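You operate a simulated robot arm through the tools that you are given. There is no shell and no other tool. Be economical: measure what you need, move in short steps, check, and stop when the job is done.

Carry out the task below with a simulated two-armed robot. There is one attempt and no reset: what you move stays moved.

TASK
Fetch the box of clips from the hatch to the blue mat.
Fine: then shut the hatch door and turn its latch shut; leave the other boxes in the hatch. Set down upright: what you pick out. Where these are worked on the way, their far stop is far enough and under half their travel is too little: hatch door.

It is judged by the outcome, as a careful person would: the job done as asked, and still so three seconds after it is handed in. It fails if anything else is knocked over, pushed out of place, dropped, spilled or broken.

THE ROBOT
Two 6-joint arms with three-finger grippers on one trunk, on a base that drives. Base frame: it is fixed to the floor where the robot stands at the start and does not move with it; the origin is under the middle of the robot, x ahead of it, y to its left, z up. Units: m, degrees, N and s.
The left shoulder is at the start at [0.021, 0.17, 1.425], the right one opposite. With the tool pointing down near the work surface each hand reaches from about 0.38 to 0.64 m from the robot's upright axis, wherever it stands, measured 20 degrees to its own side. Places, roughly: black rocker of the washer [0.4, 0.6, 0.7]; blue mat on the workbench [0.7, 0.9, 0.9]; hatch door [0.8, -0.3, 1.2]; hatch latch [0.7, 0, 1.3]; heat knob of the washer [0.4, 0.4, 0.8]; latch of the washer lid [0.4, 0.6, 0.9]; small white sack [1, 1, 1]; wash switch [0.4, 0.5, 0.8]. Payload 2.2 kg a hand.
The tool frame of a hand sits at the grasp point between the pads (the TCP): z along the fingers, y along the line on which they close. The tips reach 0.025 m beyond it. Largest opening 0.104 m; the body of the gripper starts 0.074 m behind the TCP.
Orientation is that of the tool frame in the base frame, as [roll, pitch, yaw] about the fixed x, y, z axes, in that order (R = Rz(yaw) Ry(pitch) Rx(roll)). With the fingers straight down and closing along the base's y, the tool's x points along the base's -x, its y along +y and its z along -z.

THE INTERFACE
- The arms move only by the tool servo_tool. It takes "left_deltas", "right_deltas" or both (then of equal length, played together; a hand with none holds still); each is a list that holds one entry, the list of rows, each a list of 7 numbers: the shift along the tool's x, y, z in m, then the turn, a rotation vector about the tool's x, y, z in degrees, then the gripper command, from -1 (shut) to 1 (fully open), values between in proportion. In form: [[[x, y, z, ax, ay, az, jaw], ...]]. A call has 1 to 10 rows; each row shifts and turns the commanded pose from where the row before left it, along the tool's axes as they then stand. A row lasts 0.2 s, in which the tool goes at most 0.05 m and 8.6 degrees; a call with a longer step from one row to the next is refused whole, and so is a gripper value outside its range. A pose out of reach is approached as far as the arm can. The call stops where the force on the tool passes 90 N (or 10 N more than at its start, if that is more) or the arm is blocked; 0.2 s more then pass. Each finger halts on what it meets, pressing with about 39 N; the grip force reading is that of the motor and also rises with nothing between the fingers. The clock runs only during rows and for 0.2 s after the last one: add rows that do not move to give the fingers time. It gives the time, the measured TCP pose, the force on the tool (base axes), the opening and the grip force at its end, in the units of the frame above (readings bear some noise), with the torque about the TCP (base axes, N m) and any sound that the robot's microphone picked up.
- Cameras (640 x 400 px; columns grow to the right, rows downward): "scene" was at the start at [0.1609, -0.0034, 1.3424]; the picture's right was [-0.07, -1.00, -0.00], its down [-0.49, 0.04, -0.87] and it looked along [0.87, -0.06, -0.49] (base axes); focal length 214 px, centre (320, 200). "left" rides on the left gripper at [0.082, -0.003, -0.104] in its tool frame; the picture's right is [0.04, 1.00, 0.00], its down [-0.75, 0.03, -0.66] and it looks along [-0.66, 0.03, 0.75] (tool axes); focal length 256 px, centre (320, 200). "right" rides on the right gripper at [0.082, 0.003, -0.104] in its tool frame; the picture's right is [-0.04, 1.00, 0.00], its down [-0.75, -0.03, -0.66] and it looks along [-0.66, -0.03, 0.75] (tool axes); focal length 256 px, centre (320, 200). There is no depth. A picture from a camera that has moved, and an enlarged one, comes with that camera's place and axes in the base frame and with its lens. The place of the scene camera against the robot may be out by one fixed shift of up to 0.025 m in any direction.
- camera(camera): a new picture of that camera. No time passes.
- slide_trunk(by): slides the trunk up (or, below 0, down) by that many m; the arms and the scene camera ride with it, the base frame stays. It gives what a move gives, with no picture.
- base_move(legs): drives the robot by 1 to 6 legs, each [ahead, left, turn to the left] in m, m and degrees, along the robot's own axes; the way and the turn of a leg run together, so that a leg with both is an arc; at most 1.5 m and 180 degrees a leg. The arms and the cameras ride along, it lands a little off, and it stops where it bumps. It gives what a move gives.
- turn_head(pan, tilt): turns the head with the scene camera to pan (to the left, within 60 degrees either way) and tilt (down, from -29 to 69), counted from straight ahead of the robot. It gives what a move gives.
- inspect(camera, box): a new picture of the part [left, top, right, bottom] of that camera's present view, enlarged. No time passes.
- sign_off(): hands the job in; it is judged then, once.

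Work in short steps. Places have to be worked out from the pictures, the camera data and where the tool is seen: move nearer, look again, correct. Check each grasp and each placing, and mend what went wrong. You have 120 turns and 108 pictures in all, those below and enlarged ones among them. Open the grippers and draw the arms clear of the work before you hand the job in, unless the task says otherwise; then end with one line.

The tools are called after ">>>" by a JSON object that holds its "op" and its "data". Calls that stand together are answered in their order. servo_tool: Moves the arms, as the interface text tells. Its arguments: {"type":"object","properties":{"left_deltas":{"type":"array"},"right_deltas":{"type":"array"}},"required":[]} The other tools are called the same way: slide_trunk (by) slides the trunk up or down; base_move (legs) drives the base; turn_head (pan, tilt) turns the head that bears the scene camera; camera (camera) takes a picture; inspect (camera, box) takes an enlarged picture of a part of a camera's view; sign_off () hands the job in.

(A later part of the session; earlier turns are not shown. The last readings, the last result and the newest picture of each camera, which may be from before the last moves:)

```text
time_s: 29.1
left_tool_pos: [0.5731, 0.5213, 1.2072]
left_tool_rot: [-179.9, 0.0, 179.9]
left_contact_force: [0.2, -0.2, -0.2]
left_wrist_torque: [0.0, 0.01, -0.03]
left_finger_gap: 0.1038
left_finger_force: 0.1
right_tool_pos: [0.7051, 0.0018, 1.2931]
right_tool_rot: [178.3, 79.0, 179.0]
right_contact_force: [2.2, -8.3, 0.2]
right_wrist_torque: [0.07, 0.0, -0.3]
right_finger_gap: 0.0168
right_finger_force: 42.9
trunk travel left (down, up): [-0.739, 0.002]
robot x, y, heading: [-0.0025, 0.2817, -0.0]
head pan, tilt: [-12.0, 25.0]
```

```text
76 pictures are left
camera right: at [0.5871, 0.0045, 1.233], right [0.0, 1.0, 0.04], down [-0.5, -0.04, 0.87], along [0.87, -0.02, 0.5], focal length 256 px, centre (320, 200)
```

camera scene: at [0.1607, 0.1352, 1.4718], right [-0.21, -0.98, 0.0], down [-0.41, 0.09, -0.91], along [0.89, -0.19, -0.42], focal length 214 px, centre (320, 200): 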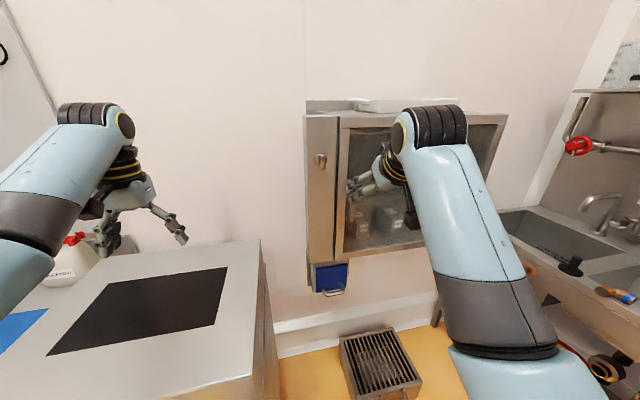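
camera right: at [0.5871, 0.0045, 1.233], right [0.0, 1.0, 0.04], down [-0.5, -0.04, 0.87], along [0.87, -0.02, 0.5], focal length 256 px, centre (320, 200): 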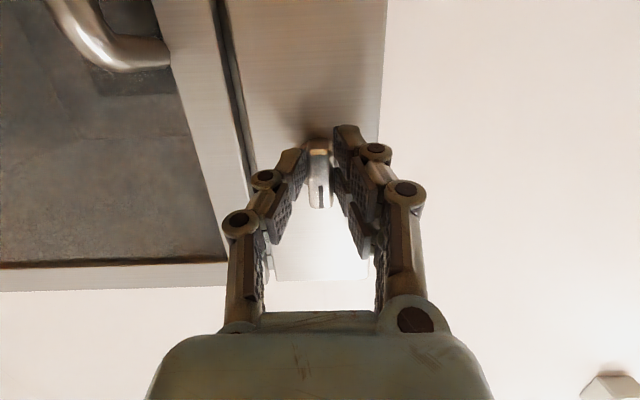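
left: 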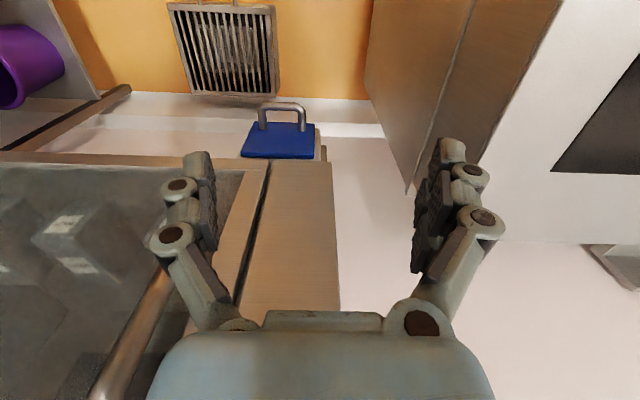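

The ridge is gripped (gap 0.017). I try a small clockwise turn and read the torque.

>>> {"op": "servo_tool", "data": {"right_deltas": [[[0, 0, 0, -1.3, 0, 6.9, -1], [0, 0, 0, -1.3, 0, 6.9, -1]]]}}

>>> {"op": "inspect", "data": {"camera": "right", "box": [240, 100, 400, 260]}}

```text
time_s: 29.8
left_tool_pos: [0.5732, 0.5223, 1.2075]
left_tool_rot: [-179.9, -0.1, -180.0]
left_contact_force: [0.6, 0.3, 0.7]
left_wrist_torque: [-0.01, 0.0, -0.01]
left_finger_gap: 0.104
left_finger_force: 0.0
right_tool_pos: [0.705, 0.0019, 1.2935]
right_tool_rot: [126.7, 71.8, 128.7]
right_contact_force: [-2.9, -6.7, -3.3]
right_wrist_torque: [0.02, -1.01, -0.38]
right_finger_gap: 0.0167
right_finger_force: 42.4
trunk travel left (down, up): [-0.739, 0.002]
robot x, y, heading: [-0.0006, 0.2782, 0.3]
head pan, tilt: [-12.0, 25.0]
```

```text
2.50 times, centred on (320, 180) of right
camera zoom: at [0.5869, 0.0208, 1.236], right [0.0, 0.96, 0.29], down [-0.5, -0.25, 0.83], along [0.87, -0.14, 0.48], focal length 640 px, centre (320, 250)
```

zoom: 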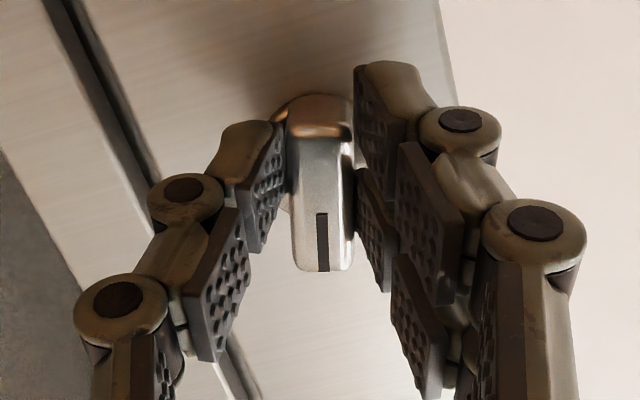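

The knob turned with the hand, almost without torque. I keep on clockwise.

>>> {"op": "servo_tool", "data": {"right_deltas": [[[0, 0, 0, -1.3, 0, 6.9, -1], [0, 0, 0, -1.3, 0, 6.9, -1], [0, 0, 0, -1.3, 0, 6.9, -1], [0, 0, 0, -1.3, 0, 6.9, -1]]]}}

>>> {"op": "inspect", "data": {"camera": "right", "box": [240, 100, 400, 260]}}

```text
time_s: 30.8
left_tool_pos: [0.5712, 0.5246, 1.2068]
left_tool_rot: [-179.9, 0.2, -179.8]
left_contact_force: [0.9, -0.8, -0.4]
left_wrist_torque: [-0.01, 0.01, 0.02]
left_finger_gap: 0.1039
left_finger_force: 0.1
right_tool_pos: [0.705, 0.0053, 1.2958]
right_tool_rot: [101.9, 46.2, 106.7]
right_contact_force: [-11.9, 3.5, -5.3]
right_wrist_torque: [-0.02, 0.22, 0.37]
right_finger_gap: 0.0171
right_finger_force: 42.3
trunk travel left (down, up): [-0.739, 0.002]
robot x, y, heading: [-0.0011, 0.277, 0.0]
head pan, tilt: [-12.0, 25.0]
```

```text
2.50 times, centred on (320, 180) of right
camera zoom: at [0.5867, 0.0486, 1.2531], right [0.0, 0.71, 0.71], down [-0.49, -0.61, 0.62], along [0.87, -0.35, 0.35], focal length 640 px, centre (320, 250)
```

zoom: 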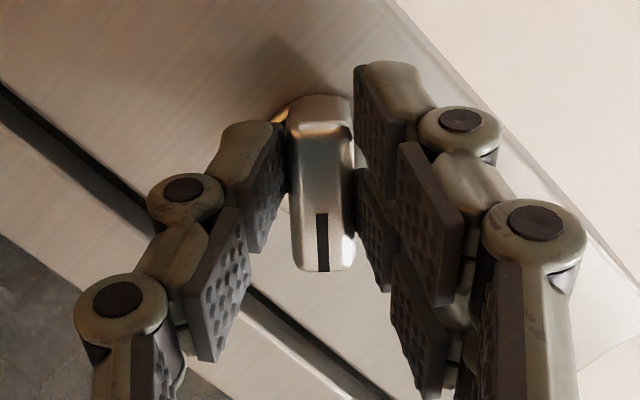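

Turned about 45° smoothly so far. I continue in the same direction toward 90°.

>>> {"op": "servo_tool", "data": {"right_deltas": [[[0, 0, 0, -1.3, 0, 6.9, -1], [0, 0, 0, -1.3, 0, 6.9, -1], [0, 0, 0, -1.3, 0, 6.9, -1], [0, 0, 0, -1.3, 0, 6.9, -1], [0, 0, 0, -1.3, 0, 6.9, -1], [0, 0, 0, -1.3, 0, 6.9, -1], [0, 0, 0, -0.6, 0, 3.4, -1]]]}}

>>> {"op": "camera", "data": {"camera": "right"}}

```text
time_s: 32.4
left_tool_pos: [0.5728, 0.5252, 1.207]
left_tool_rot: [-179.9, 0.1, -179.9]
left_contact_force: [-0.7, 0.1, 0.9]
left_wrist_torque: [0.01, 0.03, 0.04]
left_finger_gap: 0.1041
left_finger_force: 0.1
right_tool_pos: [0.7043, 0.0068, 1.2983]
right_tool_rot: [90.4, 2.0, 101.3]
right_contact_force: [3.0, 8.0, 15.5]
right_wrist_torque: [-0.04, -0.31, 1.42]
right_finger_gap: 0.0169
right_finger_force: 42.5
trunk travel left (down, up): [-0.739, 0.002]
robot x, y, heading: [0.0025, 0.2803, -0.0]
head pan, tilt: [-12.0, 25.0]
```

```text
73 pictures are left
camera right: at [0.5869, 0.0682, 1.3004], right [0.01, 0.0, 1.0], down [-0.5, -0.87, 0.0], along [0.87, -0.5, -0.01], focal length 256 px, centre (320, 200)
```

right: 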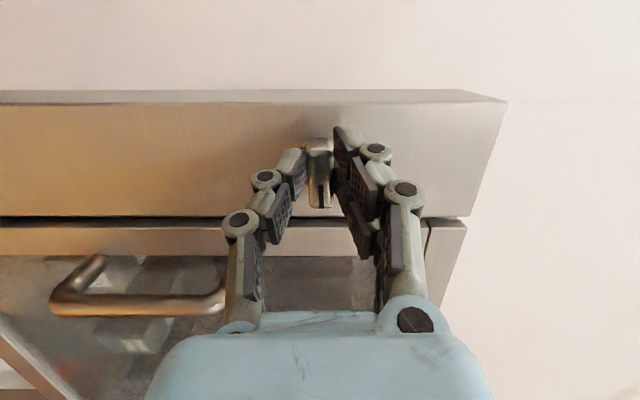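

The knob is now at 90° (pointer toward the door). I nudge a little further to feel for the stop.

>>> {"op": "servo_tool", "data": {"right_deltas": [[[0, 0, 0, -1, 0, 5, -1], [0, 0, 0, -1, 0, 5, -1]]]}}

>>> {"op": "camera", "data": {"camera": "right"}}

```text
time_s: 33.0
left_tool_pos: [0.5708, 0.5257, 1.2076]
left_tool_rot: [-179.8, 0.1, 179.9]
left_contact_force: [0.5, 0.2, -0.5]
left_wrist_torque: [-0.02, -0.01, 0.01]
left_finger_gap: 0.104
left_finger_force: 0.1
right_tool_pos: [0.7051, 0.0065, 1.3005]
right_tool_rot: [88.3, -7.8, 101.4]
right_contact_force: [7.3, 7.7, 24.0]
right_wrist_torque: [-1.77, -0.84, 0.11]
right_finger_gap: 0.0199
right_finger_force: 44.7
trunk travel left (down, up): [-0.739, 0.002]
robot x, y, heading: [0.0025, 0.2821, 0.1]
head pan, tilt: [-12.0, 25.0]
```

```text
72 pictures are left
camera right: at [0.5866, 0.0664, 1.3111], right [0.01, -0.18, 0.98], down [-0.5, -0.85, -0.15], along [0.87, -0.49, -0.09], focal length 256 px, centre (320, 200)
```

right: 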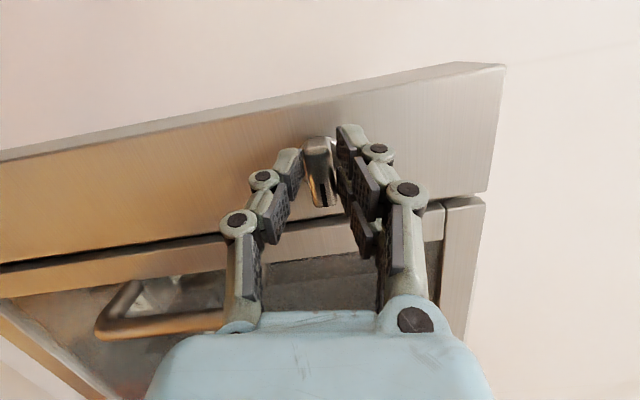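

The torque rises sharply: the stop is at 90°. I ease back, open, withdraw and turn the wrist back.

>>> {"op": "servo_tool", "data": {"right_deltas": [[[0, 0, 0, 1.5, 0, -8, -1], [0, 0, 0, 0, 0, 0, 0], [0, 0, 0, 0, 0, 0, 0.2], [0, 0, 0, 0, 0, 0, 0.2], [0, 0, -0.04, 0, 0, 0, 0.3], [0, 0, -0.04, 0, 0, 0, 0.6], [0, 0, -0.02, 0, 0, 0, 1]]]}}

>>> {"op": "camera", "data": {"camera": "right"}}

>>> {"op": "servo_tool", "data": {"right_deltas": [[[0, 0, 0, 1.5, 0, -8.2, 1], [0, 0, 0, 1.5, 0, -8.2, 1], [0, 0, 0, 1.5, 0, -8.2, 1], [0, 0, 0, 1.5, 0, -8.2, 1], [0, 0, 0, 1.5, 0, -8.2, 1], [0, 0, 0, 1.5, 0, -8.2, 1], [0, 0, 0, 1.5, 0, -8.2, 1], [0, 0, 0, 1.5, 0, -8.2, 1], [0, 0, 0, 1.5, 0, -8.2, 1], [0, 0, 0, 1.5, 0, -8.2, 1]]]}}

```text
time_s: 34.5
left_tool_pos: [0.5747, 0.5242, 1.2062]
left_tool_rot: [180.0, 0.0, -179.9]
left_contact_force: [0.4, 0.0, 0.9]
left_wrist_torque: [-0.03, 0.01, 0.04]
left_finger_gap: 0.1039
left_finger_force: 0.1
right_tool_pos: [0.6089, -0.0157, 1.2953]
right_tool_rot: [90.1, -0.2, 101.3]
right_contact_force: [0.6, 0.3, 0.2]
right_wrist_torque: [0.03, 0.02, -0.01]
right_finger_gap: 0.104
right_finger_force: 0.0
trunk travel left (down, up): [-0.739, 0.002]
robot x, y, heading: [0.0039, 0.2824, -0.0]
head pan, tilt: [-12.0, 25.0]
```

```text
71 pictures are left
camera right: at [0.4899, 0.0454, 1.2992], right [0.01, -0.04, 1.0], down [-0.5, -0.87, -0.03], along [0.87, -0.49, -0.03], focal length 256 px, centre (320, 200)
```

right: 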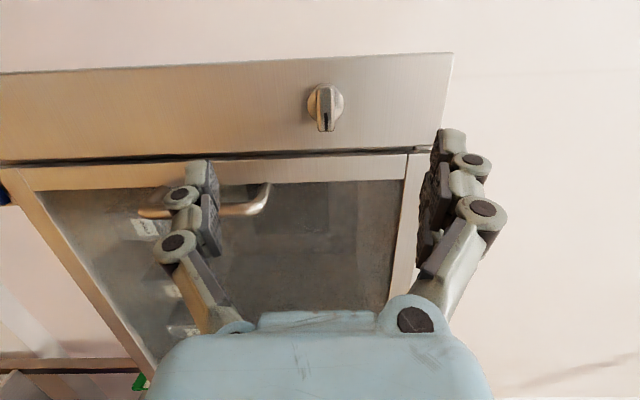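

```text
time_s: 36.8
left_tool_pos: [0.5738, 0.5224, 1.2075]
left_tool_rot: [-179.9, 0.0, 180.0]
left_contact_force: [-0.3, 0.6, -0.4]
left_wrist_torque: [0.01, 0.02, -0.01]
left_finger_gap: 0.104
left_finger_force: 0.0
right_tool_pos: [0.608, -0.0157, 1.2956]
right_tool_rot: [148.3, 77.6, 149.8]
right_contact_force: [-0.2, 0.4, -0.3]
right_wrist_torque: [-0.01, -0.01, 0.0]
right_finger_gap: 0.104
right_finger_force: 0.0
trunk travel left (down, up): [-0.739, 0.002]
robot x, y, heading: [-0.0004, 0.2786, -0.0]
head pan, tilt: [-12.0, 25.0]
```

The latch now lies horizontal. I straighten the hand and go down in front of the handle again.

>>> {"op": "servo_tool", "data": {"right_deltas": [[[0, 0, 0, 1.2, 0, -6.5, 1], [0.025, -0.018, 0.005, 0, 0, 0, 1], [0.025, -0.018, 0.005, 0, 0, 0, 1], [0.025, -0.018, 0.005, 0, 0, 0, 1], [0.025, -0.018, 0.005, 0, 0, 0, 1], [0.013, 0, 0, 0, 7, 0, 1], [0, 0, 0, 0, 7, 0, 1], [0, 0, 0, 0, 6, 0, 1]]]}}

>>> {"op": "camera", "data": {"camera": "right"}}

```text
time_s: 38.5
left_tool_pos: [0.573, 0.5238, 1.2063]
left_tool_rot: [-179.9, 0.0, 179.9]
left_contact_force: [0.4, -0.8, 0.5]
left_wrist_torque: [-0.02, 0.0, -0.04]
left_finger_gap: 0.104
left_finger_force: 0.0
right_tool_pos: [0.6078, -0.087, 1.181]
right_tool_rot: [179.8, 59.2, -179.3]
right_contact_force: [1.0, 0.3, -0.1]
right_wrist_torque: [0.0, 0.01, -0.03]
right_finger_gap: 0.1037
right_finger_force: 0.1
trunk travel left (down, up): [-0.739, 0.002]
robot x, y, heading: [-0.0018, 0.2816, -0.0]
head pan, tilt: [-12.0, 25.0]
```

```text
70 pictures are left
camera right: at [0.4769, -0.0846, 1.1636], right [0.0, 1.0, 0.04], down [-0.18, -0.03, 0.98], along [0.98, -0.01, 0.18], focal length 256 px, centre (320, 200)
```

right: 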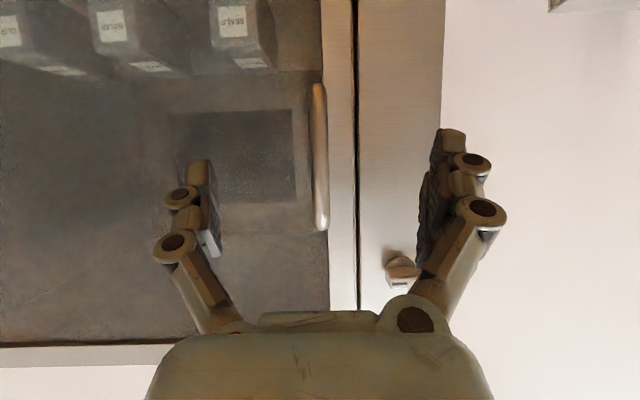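

Handle lined up. I advance 9.5 cm and close on it.

>>> {"op": "servo_tool", "data": {"right_deltas": [[[-0.012, 0, 0.022, 0, 0, 0, 1], [-0.012, 0, 0.022, 0, 0, 0, 1], [-0.01, 0, 0.02, 0, 0, 0, 0.6], [-0.01, 0, 0.02, 0, 0, 0, 0.3], [0, 0, 0, 0, 0, 0, -0.4], [0, 0, 0, 0, 0, 0, -1], [0, 0, 0, 0, 0, 0, -1], [0, 0, 0, 0, 0, 0, -1]]]}}

>>> {"op": "servo_tool", "data": {"right_deltas": [[[0.005, 0, -0.0086, 0, 0, 0, -1], [0.005, 0, -0.0086, 0, 0, 0, -1], [0.005, 0, -0.0086, 0, 0, 0, -1]]]}}

>>> {"op": "camera", "data": {"camera": "right"}}

```text
time_s: 40.4
left_tool_pos: [0.5731, 0.5224, 1.2066]
left_tool_rot: [-180.0, -0.1, 180.0]
left_contact_force: [0.7, 0.0, -0.4]
left_wrist_torque: [0.0, -0.03, 0.0]
left_finger_gap: 0.104
left_finger_force: 0.0
right_tool_pos: [0.7032, -0.0872, 1.1761]
right_tool_rot: [179.8, 59.3, -179.4]
right_contact_force: [0.0, -8.1, 3.4]
right_wrist_torque: [0.48, 0.31, -0.01]
right_finger_gap: 0.0126
right_finger_force: 38.8
trunk travel left (down, up): [-0.739, 0.002]
robot x, y, heading: [-0.0036, 0.281, 0.2]
head pan, tilt: [-12.0, 25.0]
```

```text
time_s: 41.1
left_tool_pos: [0.5719, 0.5187, 1.2082]
left_tool_rot: [179.9, 0.2, -179.9]
left_contact_force: [0.0, -0.6, 0.8]
left_wrist_torque: [0.02, -0.02, 0.01]
left_finger_gap: 0.1039
left_finger_force: 0.0
right_tool_pos: [0.6732, -0.0898, 1.1751]
right_tool_rot: [-179.9, 59.5, -179.2]
right_contact_force: [5.0, -25.1, 9.5]
right_wrist_torque: [-0.08, 0.21, -0.08]
right_finger_gap: 0.0125
right_finger_force: 38.9
trunk travel left (down, up): [-0.739, 0.002]
robot x, y, heading: [0.001, 0.2811, 0.1]
head pan, tilt: [-12.0, 25.0]
```

```text
69 pictures are left
camera right: at [0.5415, -0.0877, 1.1576], right [0.01, 1.0, 0.03], down [-0.18, -0.03, 0.98], along [0.98, -0.01, 0.18], focal length 256 px, centre (320, 200)
```

right: 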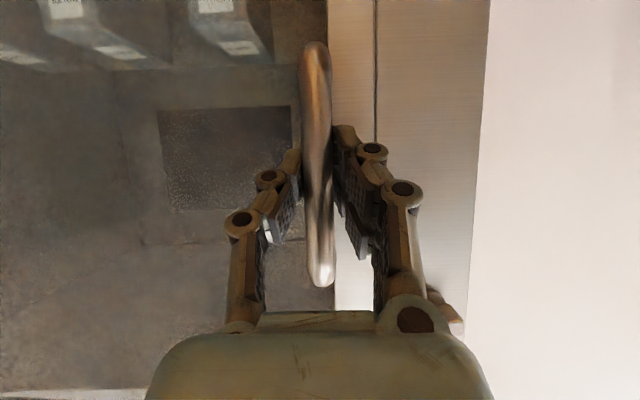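

The door follows with little force: the latch is open when horizontal, shut when upright. I pull on along the arc about the right-hand hinge, yawing the tool with the door.

>>> {"op": "servo_tool", "data": {"right_deltas": [[[0.0202, -0.0076, -0.0337, -4.29, 0, -2.57, -1], [0.0202, -0.0076, -0.0337, -4.29, 0, -2.57, -1], [0.0202, -0.0076, -0.0337, -4.29, 0, -2.57, -1]]]}}

>>> {"op": "camera", "data": {"camera": "scene"}}

```text
time_s: 42.0
left_tool_pos: [0.5701, 0.5222, 1.2086]
left_tool_rot: [179.8, 0.2, -179.8]
left_contact_force: [-0.7, 0.2, 0.4]
left_wrist_torque: [-0.01, 0.01, -0.01]
left_finger_gap: 0.1042
left_finger_force: 0.1
right_tool_pos: [0.5584, -0.1229, 1.1741]
right_tool_rot: [-180.0, 59.5, -163.9]
right_contact_force: [6.5, -17.9, 17.1]
right_wrist_torque: [0.01, 0.41, -0.02]
right_finger_gap: 0.0117
right_finger_force: 38.8
trunk travel left (down, up): [-0.739, 0.002]
robot x, y, heading: [0.0002, 0.2827, 0.0]
head pan, tilt: [-12.0, 25.0]
```

```text
68 pictures are left
camera scene: at [0.1591, 0.263, 1.472], right [-0.21, -0.98, 0.0], down [-0.41, 0.09, -0.91], along [0.89, -0.19, -0.42], focal length 214 px, centre (320, 200)
```

scene: 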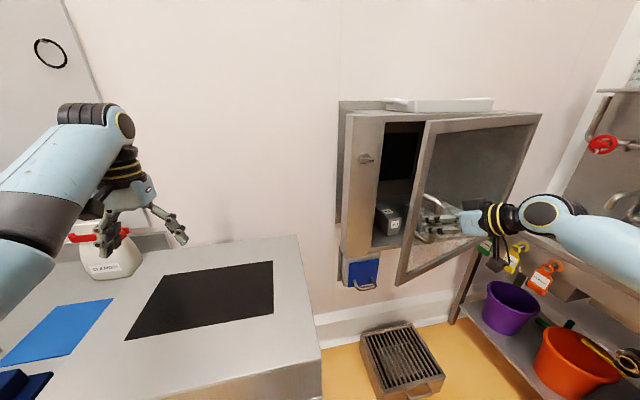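

The door is open about 20° and swings freely. I keep pulling along the arc.

>>> {"op": "servo_tool", "data": {"right_deltas": [[[0.0202, -0.0076, -0.0337, -4.29, 0, -2.57, -1], [0.0202, -0.0076, -0.0337, -4.29, 0, -2.57, -1], [0.0202, -0.0076, -0.0337, -4.29, 0, -2.57, -1], [0.0202, -0.0076, -0.0337, -4.29, 0, -2.57, -1]]]}}

>>> {"op": "camera", "data": {"camera": "scene"}}

```text
time_s: 43.0
left_tool_pos: [0.5699, 0.5254, 1.209]
left_tool_rot: [-179.9, 0.3, -179.8]
left_contact_force: [0.0, 0.4, 0.6]
left_wrist_torque: [-0.01, 0.01, 0.03]
left_finger_gap: 0.1041
left_finger_force: 0.1
right_tool_pos: [0.4191, -0.2041, 1.1754]
right_tool_rot: [179.9, 59.3, -143.8]
right_contact_force: [-19.0, 22.3, -11.3]
right_wrist_torque: [0.73, 0.94, -0.03]
right_finger_gap: 0.0098
right_finger_force: 37.4
trunk travel left (down, up): [-0.739, 0.002]
robot x, y, heading: [-0.0013, 0.2826, 0.2]
head pan, tilt: [-12.0, 25.0]
```

```text
67 pictures are left
camera scene: at [0.1567, 0.268, 1.472], right [-0.21, -0.98, 0.0], down [-0.41, 0.09, -0.91], along [0.89, -0.19, -0.42], focal length 214 px, centre (320, 200)
```

scene: 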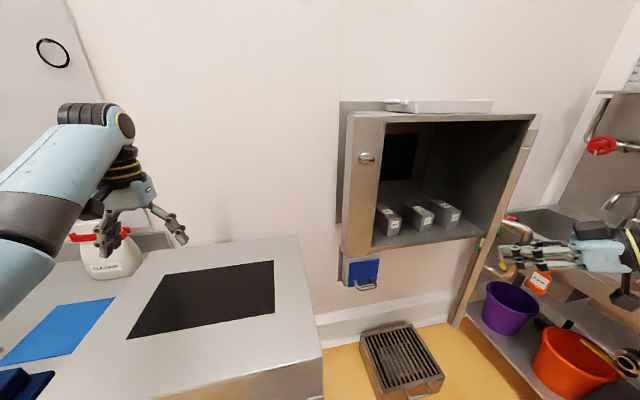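

The door now appears edge-on, about 40° open. I continue the arc.

>>> {"op": "servo_tool", "data": {"right_deltas": [[[0.0202, -0.0076, -0.0337, -4.29, 0, -2.57, -1], [0.0202, -0.0076, -0.0337, -4.29, 0, -2.57, -1], [0.0202, -0.0076, -0.0337, -4.29, 0, -2.57, -1], [0.0202, -0.0076, -0.0337, -4.29, 0, -2.57, -1]]]}}

>>> {"op": "turn_head", "data": {"pan": -40, "tilt": 25}}

>>> {"op": "camera", "data": {"camera": "scene"}}

```text
time_s: 43.9
left_tool_pos: [0.5653, 0.5251, 1.2077]
left_tool_rot: [-179.7, 0.3, 179.6]
left_contact_force: [0.9, 0.3, 0.3]
left_wrist_torque: [0.03, 0.04, 0.02]
left_finger_gap: 0.1039
left_finger_force: 0.1
right_tool_pos: [0.322, -0.3085, 1.1777]
right_tool_rot: [178.3, 59.8, -126.5]
right_contact_force: [-47.4, 32.6, 19.9]
right_wrist_torque: [0.93, 0.42, -0.11]
right_finger_gap: 0.006
right_finger_force: 30.1
trunk travel left (down, up): [-0.739, 0.002]
robot x, y, heading: [-0.0004, 0.2773, -0.3]
head pan, tilt: [-12.0, 25.0]
stopped in row 4 (right hand): the force on the tool passed its limit at 93 N (the readings are from after the stop); the commanded pose is now the measured one
```

```text
time_s: 44.8
left_tool_pos: [0.5649, 0.5265, 1.2099]
left_tool_rot: [-179.7, 0.5, 179.8]
left_contact_force: [-0.2, -1.4, -0.2]
left_wrist_torque: [0.02, 0.02, 0.0]
left_finger_gap: 0.104
left_finger_force: 0.0
right_tool_pos: [0.3223, -0.3096, 1.1755]
right_tool_rot: [178.8, 59.7, -126.3]
right_contact_force: [-55.9, 39.1, -1.0]
right_wrist_torque: [0.68, 1.07, -0.35]
right_finger_gap: 0.0033
right_finger_force: 30.3
trunk travel left (down, up): [-0.739, 0.002]
robot x, y, heading: [-0.0015, 0.2831, -0.0]
head pan, tilt: [-40.0, 25.0]
```

```text
66 pictures are left
camera scene: at [0.13, 0.2322, 1.473], right [-0.64, -0.76, 0.0], down [-0.32, 0.27, -0.91], along [0.7, -0.59, -0.41], focal length 214 px, centre (320, 200)
```

scene: 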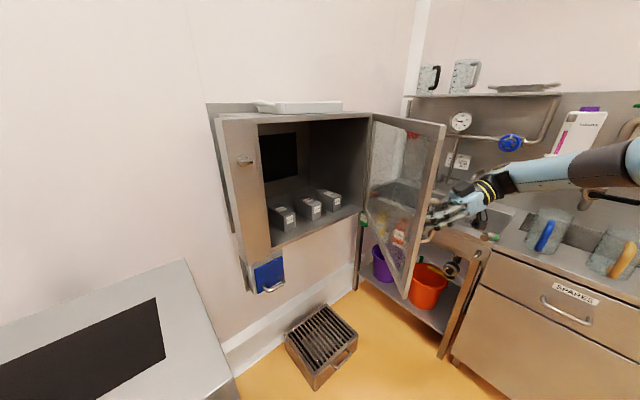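

The door is about 55–60° open; the load is radial from a small arc error. I open the jaw to relieve it and back off.

>>> {"op": "servo_tool", "data": {"right_deltas": [[[0, 0, 0, 0, 0, 0, 0], [0, 0, 0, 0, 0, 0, 1], [0, 0, 0, 0, 0, 0, 1], [0, 0, -0.02, 0, 0, 0, 1], [0, 0, -0.04, 0, 0, 0, 1], [0, 0, -0.04, 0, 0, 0, 1]]]}}

>>> {"op": "camera", "data": {"camera": "scene"}}

>>> {"op": "camera", "data": {"camera": "right"}}

```text
time_s: 46.2
left_tool_pos: [0.5732, 0.5208, 1.2062]
left_tool_rot: [-179.9, 0.1, 180.0]
left_contact_force: [0.6, -0.6, -0.5]
left_wrist_torque: [0.0, -0.01, 0.0]
left_finger_gap: 0.104
left_finger_force: 0.0
right_tool_pos: [0.2842, -0.3898, 1.2208]
right_tool_rot: [179.1, 59.5, -126.7]
right_contact_force: [0.4, -0.2, -1.6]
right_wrist_torque: [0.0, 0.0, 0.01]
right_finger_gap: 0.104
right_finger_force: 0.1
trunk travel left (down, up): [-0.739, 0.002]
robot x, y, heading: [-0.0006, 0.2831, 0.0]
head pan, tilt: [-40.0, 25.0]
```

```text
65 pictures are left
camera scene: at [0.1406, 0.2245, 1.4717], right [-0.64, -0.76, 0.0], down [-0.32, 0.27, -0.91], along [0.69, -0.58, -0.42], focal length 214 px, centre (320, 200)
```

scene: 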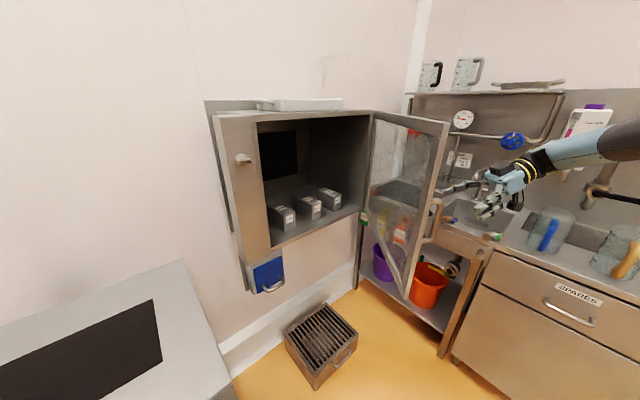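

```text
64 pictures are left
camera right: at [0.2043, -0.4917, 1.2034], right [-0.8, 0.6, 0.04], down [-0.08, -0.17, 0.98], along [0.6, 0.78, 0.18], focal length 256 px, centre (320, 200)
```

right: 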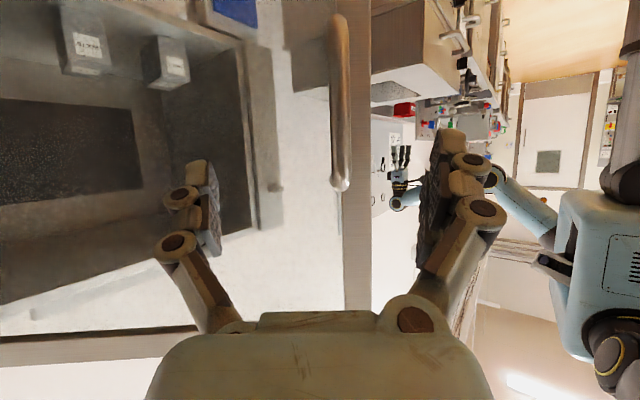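

The door stands about 57° open; I want it wider, by pushing its inner face. I back the base 0.2 m to bring the right hand clear of the door edge, then turn the tool forward.

>>> {"op": "base_move", "data": {"legs": [[-0.2, 0, 0]]}}

>>> {"op": "servo_tool", "data": {"right_deltas": [[[0, 0, 0, 6.5, 0, 3.9, 1], [0, 0, 0, 6.5, 0, 3.9, 0], [0, 0, 0, 6.5, 0, 3.9, -1], [0, 0, 0, 6.5, 0, 3.9, -1], [0, 0, 0, 6.5, 0, 3.9, -1], [0, 0, 0, 6.5, 0, 3.9, -1], [0, 0, 0, 6.5, 0, 3.9, -1]]]}}

>>> {"op": "camera", "data": {"camera": "scene"}}

```text
time_s: 47.8
left_tool_pos: [0.375, 0.5228, 1.2071]
left_tool_rot: [-180.0, 0.2, 179.9]
left_contact_force: [0.2, 0.5, 0.9]
left_wrist_torque: [0.0, -0.03, 0.02]
left_finger_gap: 0.1039
left_finger_force: 0.0
right_tool_pos: [0.0873, -0.3879, 1.2222]
right_tool_rot: [179.1, 59.5, -126.6]
right_contact_force: [-0.3, -1.0, 0.9]
right_wrist_torque: [0.0, -0.03, 0.01]
right_finger_gap: 0.1039
right_finger_force: 0.1
trunk travel left (down, up): [-0.739, 0.002]
robot x, y, heading: [-0.1944, 0.2816, -0.0]
head pan, tilt: [-40.0, 25.0]
```

```text
time_s: 49.4
left_tool_pos: [0.3755, 0.5214, 1.207]
left_tool_rot: [-179.9, 0.0, 179.9]
left_contact_force: [-0.1, -0.3, 0.2]
left_wrist_torque: [-0.03, -0.02, 0.02]
left_finger_gap: 0.1038
left_finger_force: 0.0
right_tool_pos: [0.1608, -0.489, 1.1496]
right_tool_rot: [178.7, 58.7, 180.0]
right_contact_force: [0.4, 0.5, -1.0]
right_wrist_torque: [-0.03, 0.0, 0.04]
right_finger_gap: 0.0001
right_finger_force: 28.1
right hand out of reach, approached as far as the arm can: row 1, 2, 3, 4, 5, 6, 7
trunk travel left (down, up): [-0.739, 0.002]
robot x, y, heading: [-0.1972, 0.2828, -0.2]
head pan, tilt: [-40.0, 25.0]
```

```text
63 pictures are left
camera scene: at [-0.0564, 0.2257, 1.4718], right [-0.64, -0.77, 0.0], down [-0.32, 0.27, -0.91], along [0.69, -0.58, -0.42], focal length 214 px, centre (320, 200)
```

scene: 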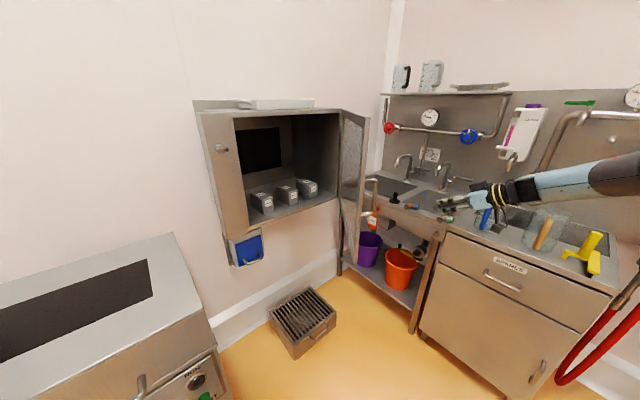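

Now I bring the right hand left, past the door edge to its inner side (door edge near (0.32, -0.27)).

>>> {"op": "servo_tool", "data": {"right_deltas": [[[0, 0.045, 0, 0, 0, 0, -1], [0, 0.045, 0, 0, 0, 0, -1], [0, 0.045, 0, 0, 0, 0, -1], [0, 0.045, 0, 0, 0, 0, -1], [0, 0.045, 0, 0, 0, 0, -1], [0, 0.045, 0, 0, 0, 0, -1], [0, 0.04, 0, 0, 0, 0, -1]]]}}

>>> {"op": "camera", "data": {"camera": "scene"}}

```text
time_s: 51.0
left_tool_pos: [0.3741, 0.5231, 1.2067]
left_tool_rot: [-179.9, 0.2, -180.0]
left_contact_force: [-0.7, 0.7, 0.1]
left_wrist_torque: [-0.01, -0.01, 0.02]
left_finger_gap: 0.1043
left_finger_force: 0.1
right_tool_pos: [0.1987, -0.2107, 1.1148]
right_tool_rot: [179.1, 59.0, -179.9]
right_contact_force: [-0.3, -0.5, 0.4]
right_wrist_torque: [-0.05, 0.01, -0.02]
right_finger_gap: 0.0
right_finger_force: 28.9
right hand out of reach, approached as far as the arm can: row 1, 2, 3, 4, 7
trunk travel left (down, up): [-0.739, 0.002]
robot x, y, heading: [-0.1919, 0.2838, -0.1]
head pan, tilt: [-40.0, 25.0]
```

```text
62 pictures are left
camera scene: at [-0.0572, 0.2266, 1.4719], right [-0.64, -0.77, 0.0], down [-0.32, 0.27, -0.91], along [0.69, -0.58, -0.42], focal length 214 px, centre (320, 200)
```

scene: 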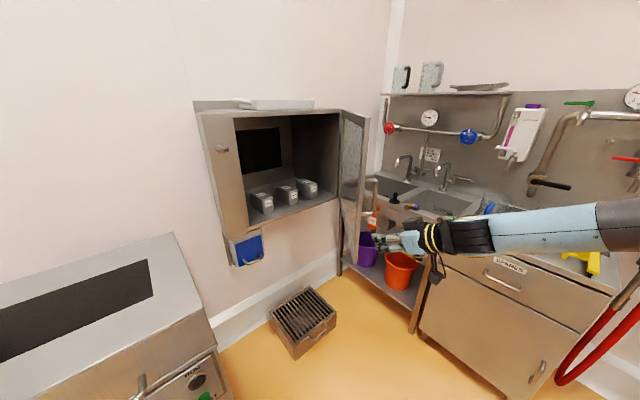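

Hand sits at (0.20, -0.21). I drive a little left then forward so it comes inside the door.

>>> {"op": "base_move", "data": {"legs": [[0, 0.09, 0], [0.2, 0, 0]]}}

>>> {"op": "camera", "data": {"camera": "scene"}}

```text
time_s: 53.3
left_tool_pos: [0.5788, 0.6121, 1.2065]
left_tool_rot: [-180.0, -0.1, -179.9]
left_contact_force: [0.1, 0.3, -0.1]
left_wrist_torque: [0.03, 0.01, 0.01]
left_finger_gap: 0.104
left_finger_force: 0.1
right_tool_pos: [0.4031, -0.1208, 1.1159]
right_tool_rot: [178.8, 59.0, -179.8]
right_contact_force: [0.4, 0.6, 0.5]
right_wrist_torque: [0.0, 0.01, -0.02]
right_finger_gap: 0.0
right_finger_force: 28.6
trunk travel left (down, up): [-0.739, 0.002]
robot x, y, heading: [0.0038, 0.3704, 0.3]
head pan, tilt: [-40.0, 25.0]
```

```text
61 pictures are left
camera scene: at [0.1478, 0.3146, 1.4717], right [-0.64, -0.77, 0.0], down [-0.32, 0.27, -0.91], along [0.69, -0.58, -0.42], focal length 214 px, centre (320, 200)
```

scene: 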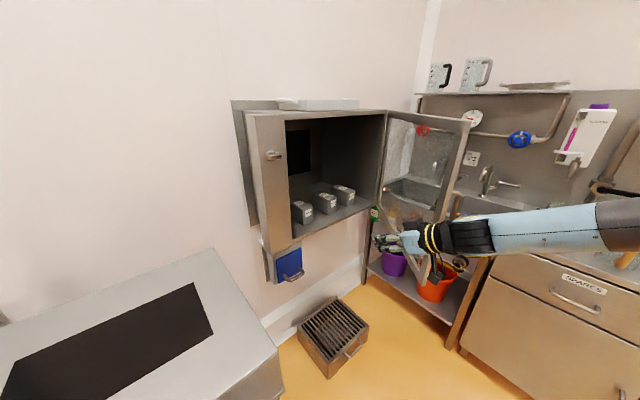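

The hand is on the inner side. I drive right in steps to push the door wider.

>>> {"op": "base_move", "data": {"legs": [[0, -0.22, 0]]}}

>>> {"op": "camera", "data": {"camera": "scene"}}

```text
time_s: 55.0
left_tool_pos: [0.5781, 0.4014, 1.207]
left_tool_rot: [-180.0, 0.2, -179.8]
left_contact_force: [-0.1, -0.2, 0.0]
left_wrist_torque: [0.01, 0.0, 0.02]
left_finger_gap: 0.1037
left_finger_force: 0.1
right_tool_pos: [0.4042, -0.3327, 1.1159]
right_tool_rot: [178.9, 59.1, -179.7]
right_contact_force: [-0.6, 0.7, -0.7]
right_wrist_torque: [-0.01, 0.01, -0.02]
right_finger_gap: 0.0
right_finger_force: 28.5
trunk travel left (down, up): [-0.739, 0.002]
robot x, y, heading: [0.0064, 0.1549, 0.2]
head pan, tilt: [-40.0, 25.0]
```

```text
60 pictures are left
camera scene: at [0.147, 0.1021, 1.4719], right [-0.64, -0.77, 0.0], down [-0.32, 0.27, -0.91], along [0.7, -0.58, -0.42], focal length 214 px, centre (320, 200)
```

scene: 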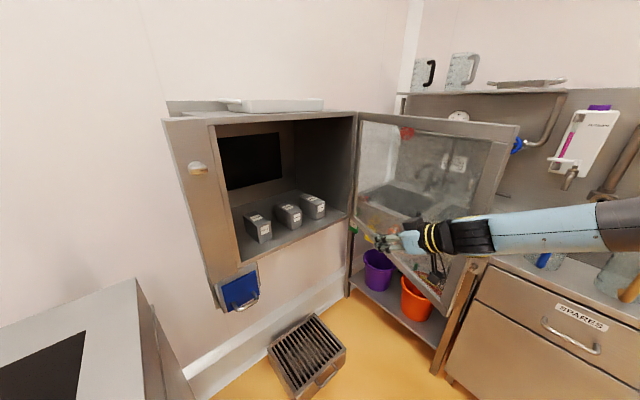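

The door moves wider. I continue another 0.2 m.

>>> {"op": "base_move", "data": {"legs": [[0, -0.2, 0]]}}

>>> {"op": "camera", "data": {"camera": "scene"}}

```text
time_s: 56.6
left_tool_pos: [0.582, 0.1961, 1.2067]
left_tool_rot: [-180.0, -0.1, 179.8]
left_contact_force: [0.4, -0.5, 0.0]
left_wrist_torque: [0.01, 0.07, 0.0]
left_finger_gap: 0.1037
left_finger_force: 0.0
right_tool_pos: [0.4032, -0.5382, 1.1141]
right_tool_rot: [178.7, 58.9, 179.8]
right_contact_force: [0.4, -0.1, 0.0]
right_wrist_torque: [0.02, -0.01, -0.01]
right_finger_gap: 0.0
right_finger_force: 28.3
trunk travel left (down, up): [-0.739, 0.002]
robot x, y, heading: [0.0081, -0.0431, -0.0]
head pan, tilt: [-40.0, 25.0]
```

```text
59 pictures are left
camera scene: at [0.1511, -0.1001, 1.4715], right [-0.65, -0.76, 0.0], down [-0.33, 0.27, -0.91], along [0.69, -0.59, -0.43], focal length 214 px, centre (320, 200)
```

scene: 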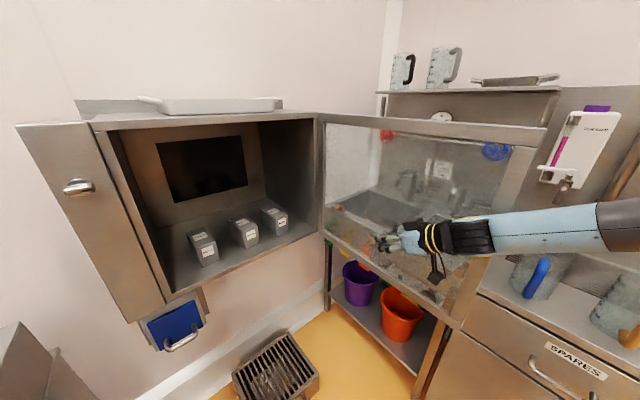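

The door is now about 90° open. I bring the right hand back left to the CLIPS line, pitch it to 45°, open the jaw and look with its camera.

>>> {"op": "servo_tool", "data": {"right_deltas": [[[0, 0.03, 0, 0, 0, 0, -1], [0, 0.03, 0, 0, 0, 0, -1], [0, 0.03, 0, 0, 0, 0, 0], [0, 0.02, 0, 0, 7, 0, 1], [0, 0, 0, 0, 7, 0, 1], [0, 0, 0, 0, 0, 0, 1]]]}}

>>> {"op": "camera", "data": {"camera": "right"}}

>>> {"op": "turn_head", "data": {"pan": -25, "tilt": 30}}

>>> {"op": "camera", "data": {"camera": "scene"}}

```text
time_s: 58.0
left_tool_pos: [0.578, 0.1967, 1.2083]
left_tool_rot: [180.0, 0.1, 179.8]
left_contact_force: [-0.4, -0.7, -0.2]
left_wrist_torque: [-0.03, -0.07, 0.02]
left_finger_gap: 0.1042
left_finger_force: 0.0
right_tool_pos: [0.3465, -0.4584, 1.1467]
right_tool_rot: [179.1, 45.0, -179.7]
right_contact_force: [0.2, 0.1, 0.5]
right_wrist_torque: [-0.04, -0.02, -0.02]
right_finger_gap: 0.1039
right_finger_force: 0.0
right hand out of reach, approached as far as the arm can: row 1, 2, 3, 4, 5
trunk travel left (down, up): [-0.739, 0.002]
robot x, y, heading: [0.004, -0.0407, -0.5]
head pan, tilt: [-40.0, 25.0]
```

```text
58 pictures are left
camera right: at [0.2139, -0.4567, 1.1616], right [0.01, 1.0, 0.04], down [0.07, -0.04, 1.0], along [1.0, -0.01, -0.07], focal length 256 px, centre (320, 200)
```

right: 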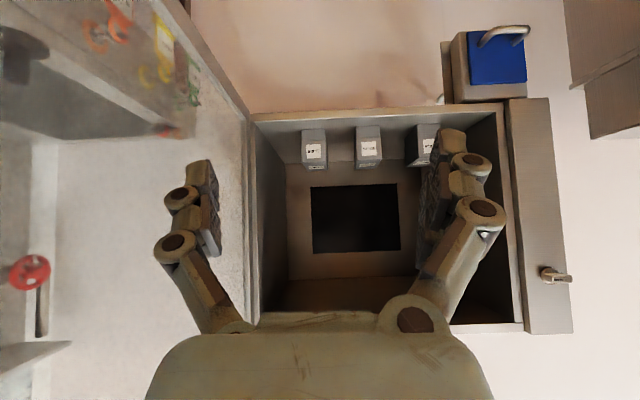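

```text
time_s: 58.7
left_tool_pos: [0.5795, 0.196, 1.2074]
left_tool_rot: [179.9, -0.1, 179.7]
left_contact_force: [0.9, -0.7, -0.4]
left_wrist_torque: [0.0, 0.01, -0.01]
left_finger_gap: 0.1042
left_finger_force: 0.1
right_tool_pos: [0.3476, -0.4607, 1.1465]
right_tool_rot: [179.0, 45.0, -179.8]
right_contact_force: [-0.5, -0.5, 0.7]
right_wrist_torque: [0.0, 0.06, 0.01]
right_finger_gap: 0.1038
right_finger_force: 0.0
trunk travel left (down, up): [-0.739, 0.002]
robot x, y, heading: [0.0062, -0.0421, 0.2]
head pan, tilt: [-25.0, 30.0]
```

```text
57 pictures are left
camera scene: at [0.1613, -0.0792, 1.4637], right [-0.43, -0.9, 0.0], down [-0.45, 0.21, -0.86], along [0.78, -0.37, -0.5], focal length 214 px, centre (320, 200)
```

scene: 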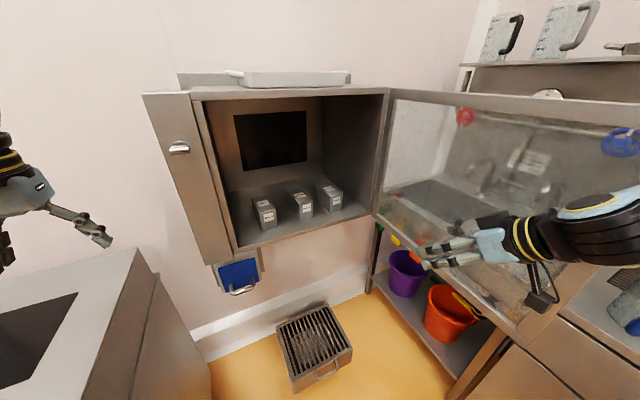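

CLIPS sits near y≈-0.47 with front at x≈0.8, and BOLTS 0.12 m left of it. Before driving forward I tuck the left hand back so it cannot touch the hatch.

>>> {"op": "servo_tool", "data": {"left_deltas": [[[0.03, 0.015, 0.02, 0, 0, 0, 1], [0.03, 0.015, 0.02, 0, 0, 0, 1], [0.03, 0.015, 0.02, 0, 0, 0, 1], [0.03, 0.015, 0.02, 0, 0, 0, 1], [0.02, 0.015, 0.0, 0, 0, 0, 1]]]}}

>>> {"op": "base_move", "data": {"legs": [[0.1, -0.08, 0]]}}

>>> {"op": "camera", "data": {"camera": "right"}}

>>> {"op": "camera", "data": {"camera": "scene"}}

```text
time_s: 59.9
left_tool_pos: [0.4443, 0.274, 1.1238]
left_tool_rot: [-179.9, 0.0, 179.9]
left_contact_force: [0.5, -0.1, -0.5]
left_wrist_torque: [-0.01, -0.01, 0.02]
left_finger_gap: 0.1038
left_finger_force: 0.0
left hand out of reach, approached as far as the arm can: row 1
right_tool_pos: [0.3465, -0.4595, 1.1462]
right_tool_rot: [179.1, 45.0, -179.7]
right_contact_force: [1.5, 0.1, 0.0]
right_wrist_torque: [-0.02, -0.01, -0.03]
right_finger_gap: 0.1037
right_finger_force: 0.1
trunk travel left (down, up): [-0.739, 0.002]
robot x, y, heading: [0.0071, -0.0468, -0.2]
head pan, tilt: [-25.0, 30.0]
```

```text
time_s: 61.2
left_tool_pos: [0.5463, 0.1894, 1.1229]
left_tool_rot: [-180.0, 0.1, 179.8]
left_contact_force: [0.6, 0.0, -0.4]
left_wrist_torque: [-0.01, 0.06, 0.01]
left_finger_gap: 0.1041
left_finger_force: 0.0
right_tool_pos: [0.4505, -0.5439, 1.1452]
right_tool_rot: [179.1, 45.0, -179.6]
right_contact_force: [0.2, 0.0, -0.1]
right_wrist_torque: [0.01, 0.02, 0.04]
right_finger_gap: 0.1041
right_finger_force: 0.1
trunk travel left (down, up): [-0.739, 0.002]
robot x, y, heading: [0.1099, -0.1284, -0.3]
head pan, tilt: [-25.0, 30.0]
```

```text
56 pictures are left
camera right: at [0.3192, -0.542, 1.1616], right [0.01, 1.0, 0.04], down [0.07, -0.04, 1.0], along [1.0, -0.01, -0.07], focal length 256 px, centre (320, 200)
```

right: 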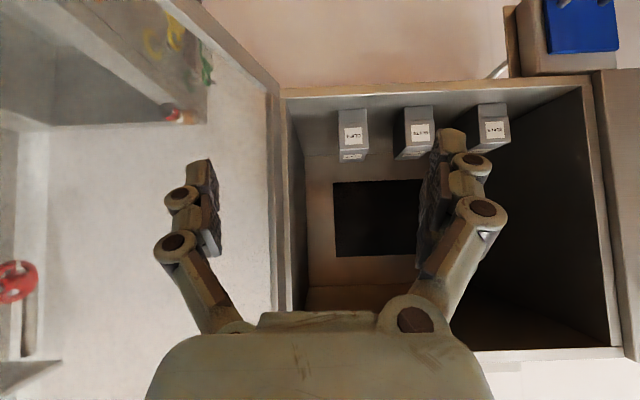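

```text
55 pictures are left
camera scene: at [0.263, -0.1627, 1.4637], right [-0.43, -0.9, 0.0], down [-0.45, 0.21, -0.87], along [0.78, -0.37, -0.5], focal length 214 px, centre (320, 200)
```

scene: 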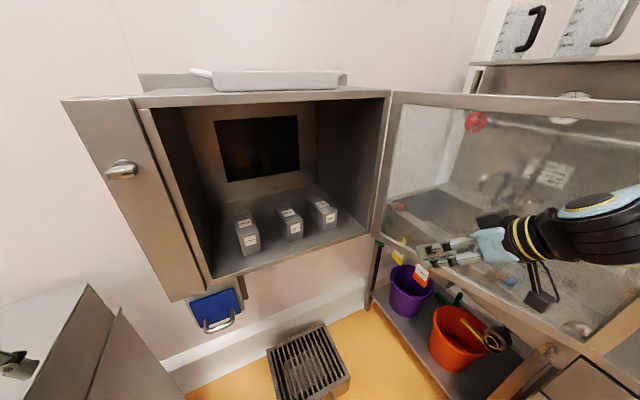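

CLIPS: front at x≈0.82, y≈-0.468, z 0.945–1.025, about 6 cm wide. I line the hand up with it and move to just before the opening.

>>> {"op": "servo_tool", "data": {"right_deltas": [[[0, 0.04, 0, 0, 0, 0, 1], [0, 0.035, 0, 0, 0, 0, 1], [-0.021, 0, 0.032, 0, 0, 0, 1], [-0.021, 0, 0.032, 0, 0, 0, 1], [-0.021, 0, 0.032, 0, 0, 0, 1], [-0.021, 0, 0.032, 0, 0, 0, 1]]]}}

>>> {"op": "camera", "data": {"camera": "right"}}

>>> {"op": "camera", "data": {"camera": "scene"}}

```text
time_s: 62.6
left_tool_pos: [0.5499, 0.191, 1.1225]
left_tool_rot: [-179.9, -0.1, 179.8]
left_contact_force: [0.1, 0.0, -0.5]
left_wrist_torque: [-0.06, 0.07, 0.02]
left_finger_gap: 0.1037
left_finger_force: 0.0
right_tool_pos: [0.5893, -0.521, 1.1667]
right_tool_rot: [179.0, 44.9, -179.6]
right_contact_force: [1.6, 0.5, -0.2]
right_wrist_torque: [0.02, -0.01, -0.01]
right_finger_gap: 0.1036
right_finger_force: 0.1
right hand out of reach, approached as far as the arm can: row 1, 2, 3, 4, 5, 6
trunk travel left (down, up): [-0.739, 0.002]
robot x, y, heading: [0.1107, -0.1243, -0.0]
head pan, tilt: [-25.0, 30.0]
```

```text
54 pictures are left
camera right: at [0.4574, -0.5179, 1.1826], right [0.01, 1.0, 0.04], down [0.07, -0.04, 1.0], along [1.0, -0.01, -0.07], focal length 256 px, centre (320, 200)
```

right: 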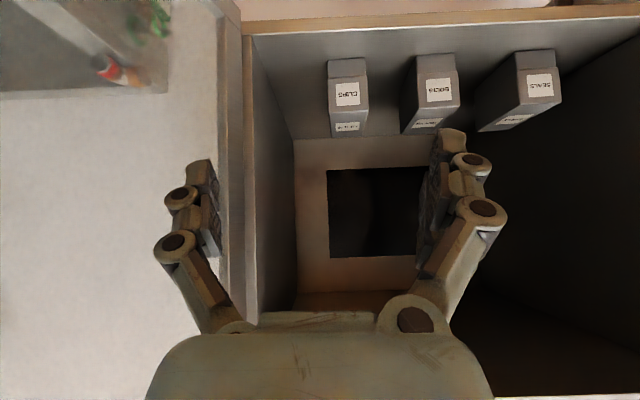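

```text
53 pictures are left
camera scene: at [0.2652, -0.1607, 1.4635], right [-0.43, -0.9, 0.0], down [-0.45, 0.21, -0.87], along [0.78, -0.37, -0.5], focal length 214 px, centre (320, 200)
```

scene: 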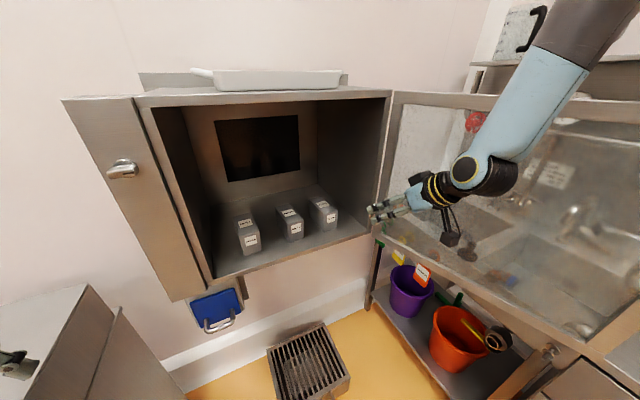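

The hand lagged off the line (y -0.521, z 1.167). I wait one row to see whether it settles.

>>> {"op": "servo_tool", "data": {"right_deltas": [[[0, 0, 0, 0, 0, 0, 1], [0, 0, 0, 0, 0, 0, 1]]]}}

```text
time_s: 63.2
left_tool_pos: [0.5469, 0.192, 1.1224]
left_tool_rot: [-179.9, 0.2, 179.8]
left_contact_force: [-0.1, 0.1, -0.6]
left_wrist_torque: [-0.01, -0.02, 0.0]
left_finger_gap: 0.104
left_finger_force: 0.1
right_tool_pos: [0.5859, -0.5208, 1.1672]
right_tool_rot: [179.0, 45.0, -179.7]
right_contact_force: [-0.2, -0.3, 0.0]
right_wrist_torque: [-0.01, 0.02, 0.0]
right_finger_gap: 0.1043
right_finger_force: 0.0
trunk travel left (down, up): [-0.739, 0.002]
robot x, y, heading: [0.1083, -0.1253, -0.2]
head pan, tilt: [-25.0, 30.0]
```

I think the inner reach limit was the cause (tilted tool needs about 0.52 m from the axis). Now I move left, down and forward, which goes into the good range.

>>> {"op": "servo_tool", "data": {"right_deltas": [[[0.006, 0.013, 0.032, 0, 0, 0, 1], [0.006, 0.013, 0.032, 0, 0, 0, 1], [0.006, 0.013, 0.032, 0, 0, 0, 1], [0.005, 0.014, 0.032, 0, 0, 0, 1], [0, 0, 0, 0, 0, 0, 1]]]}}

>>> {"op": "camera", "data": {"camera": "right"}}

```text
time_s: 64.4
left_tool_pos: [0.5463, 0.1905, 1.1219]
left_tool_rot: [-180.0, 0.1, 179.8]
left_contact_force: [-0.3, 0.0, 0.2]
left_wrist_torque: [0.04, -0.02, -0.02]
left_finger_gap: 0.1039
left_finger_force: 0.0
right_tool_pos: [0.6125, -0.507, 1.175]
right_tool_rot: [179.0, 45.1, -179.7]
right_contact_force: [0.4, 0.2, -0.2]
right_wrist_torque: [0.02, -0.02, 0.0]
right_finger_gap: 0.1041
right_finger_force: 0.1
right hand out of reach, approached as far as the arm can: row 1, 2, 3, 4
trunk travel left (down, up): [-0.739, 0.002]
robot x, y, heading: [0.1112, -0.1282, -0.0]
head pan, tilt: [-25.0, 30.0]
```

```text
52 pictures are left
camera right: at [0.4818, -0.5056, 1.19], right [0.01, 1.0, 0.04], down [0.07, -0.04, 1.0], along [1.0, -0.01, -0.07], focal length 256 px, centre (320, 200)
```

right: 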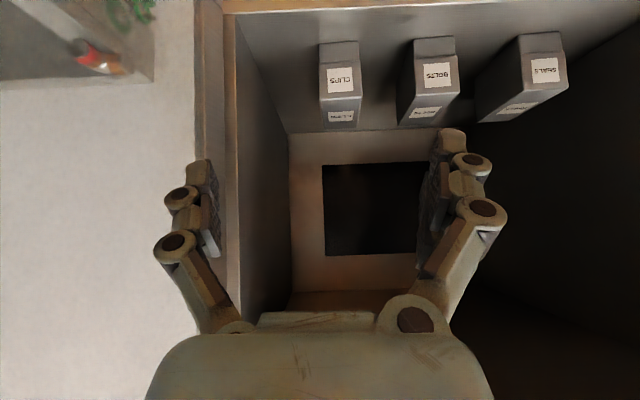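

The arm refuses to go lower here. I look at how the right arm stands relative to the door.

>>> {"op": "turn_head", "data": {"pan": -58, "tilt": 15}}

>>> {"op": "camera", "data": {"camera": "scene"}}

>>> {"op": "camera", "data": {"camera": "left"}}

```text
time_s: 65.4
left_tool_pos: [0.5471, 0.19, 1.1231]
left_tool_rot: [-179.9, 0.1, 179.8]
left_contact_force: [-1.1, 0.4, -0.9]
left_wrist_torque: [0.02, 0.0, 0.02]
left_finger_gap: 0.1038
left_finger_force: 0.1
right_tool_pos: [0.6137, -0.5076, 1.1749]
right_tool_rot: [179.0, 45.1, -179.7]
right_contact_force: [0.4, 0.0, -0.4]
right_wrist_torque: [-0.02, -0.01, 0.05]
right_finger_gap: 0.104
right_finger_force: 0.0
trunk travel left (down, up): [-0.739, 0.002]
robot x, y, heading: [0.1112, -0.1274, -0.7]
head pan, tilt: [-58.0, 15.0]
```

```text
51 pictures are left
camera scene: at [0.2298, -0.2034, 1.488], right [-0.85, -0.53, 0.0], down [-0.14, 0.22, -0.97], along [0.51, -0.82, -0.26], focal length 214 px, centre (320, 200)
```

scene: 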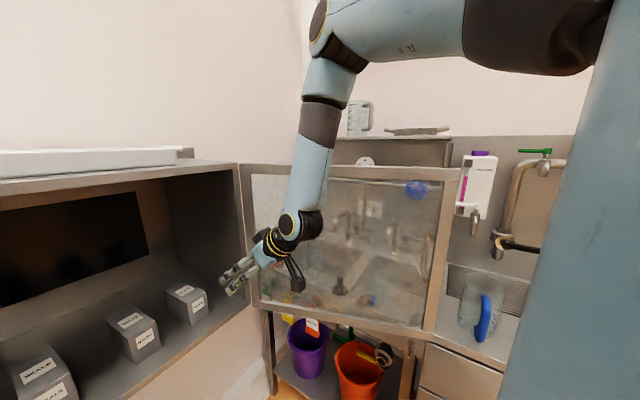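

```text
50 pictures are left
camera left: at [0.4654, 0.1878, 1.2264], right [-0.04, 1.0, 0.0], down [0.75, 0.03, 0.66], along [0.66, 0.02, -0.75], focal length 256 px, centre (320, 200)
```

left: 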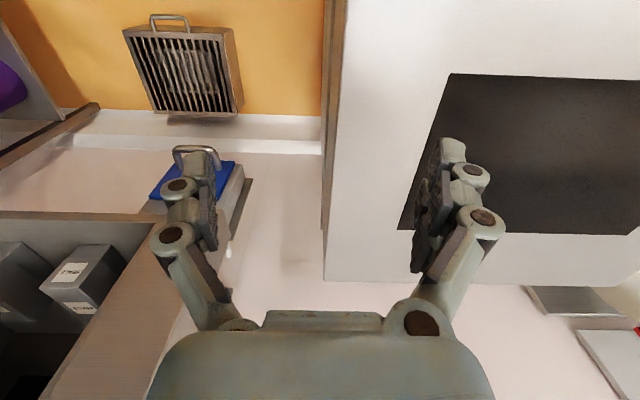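

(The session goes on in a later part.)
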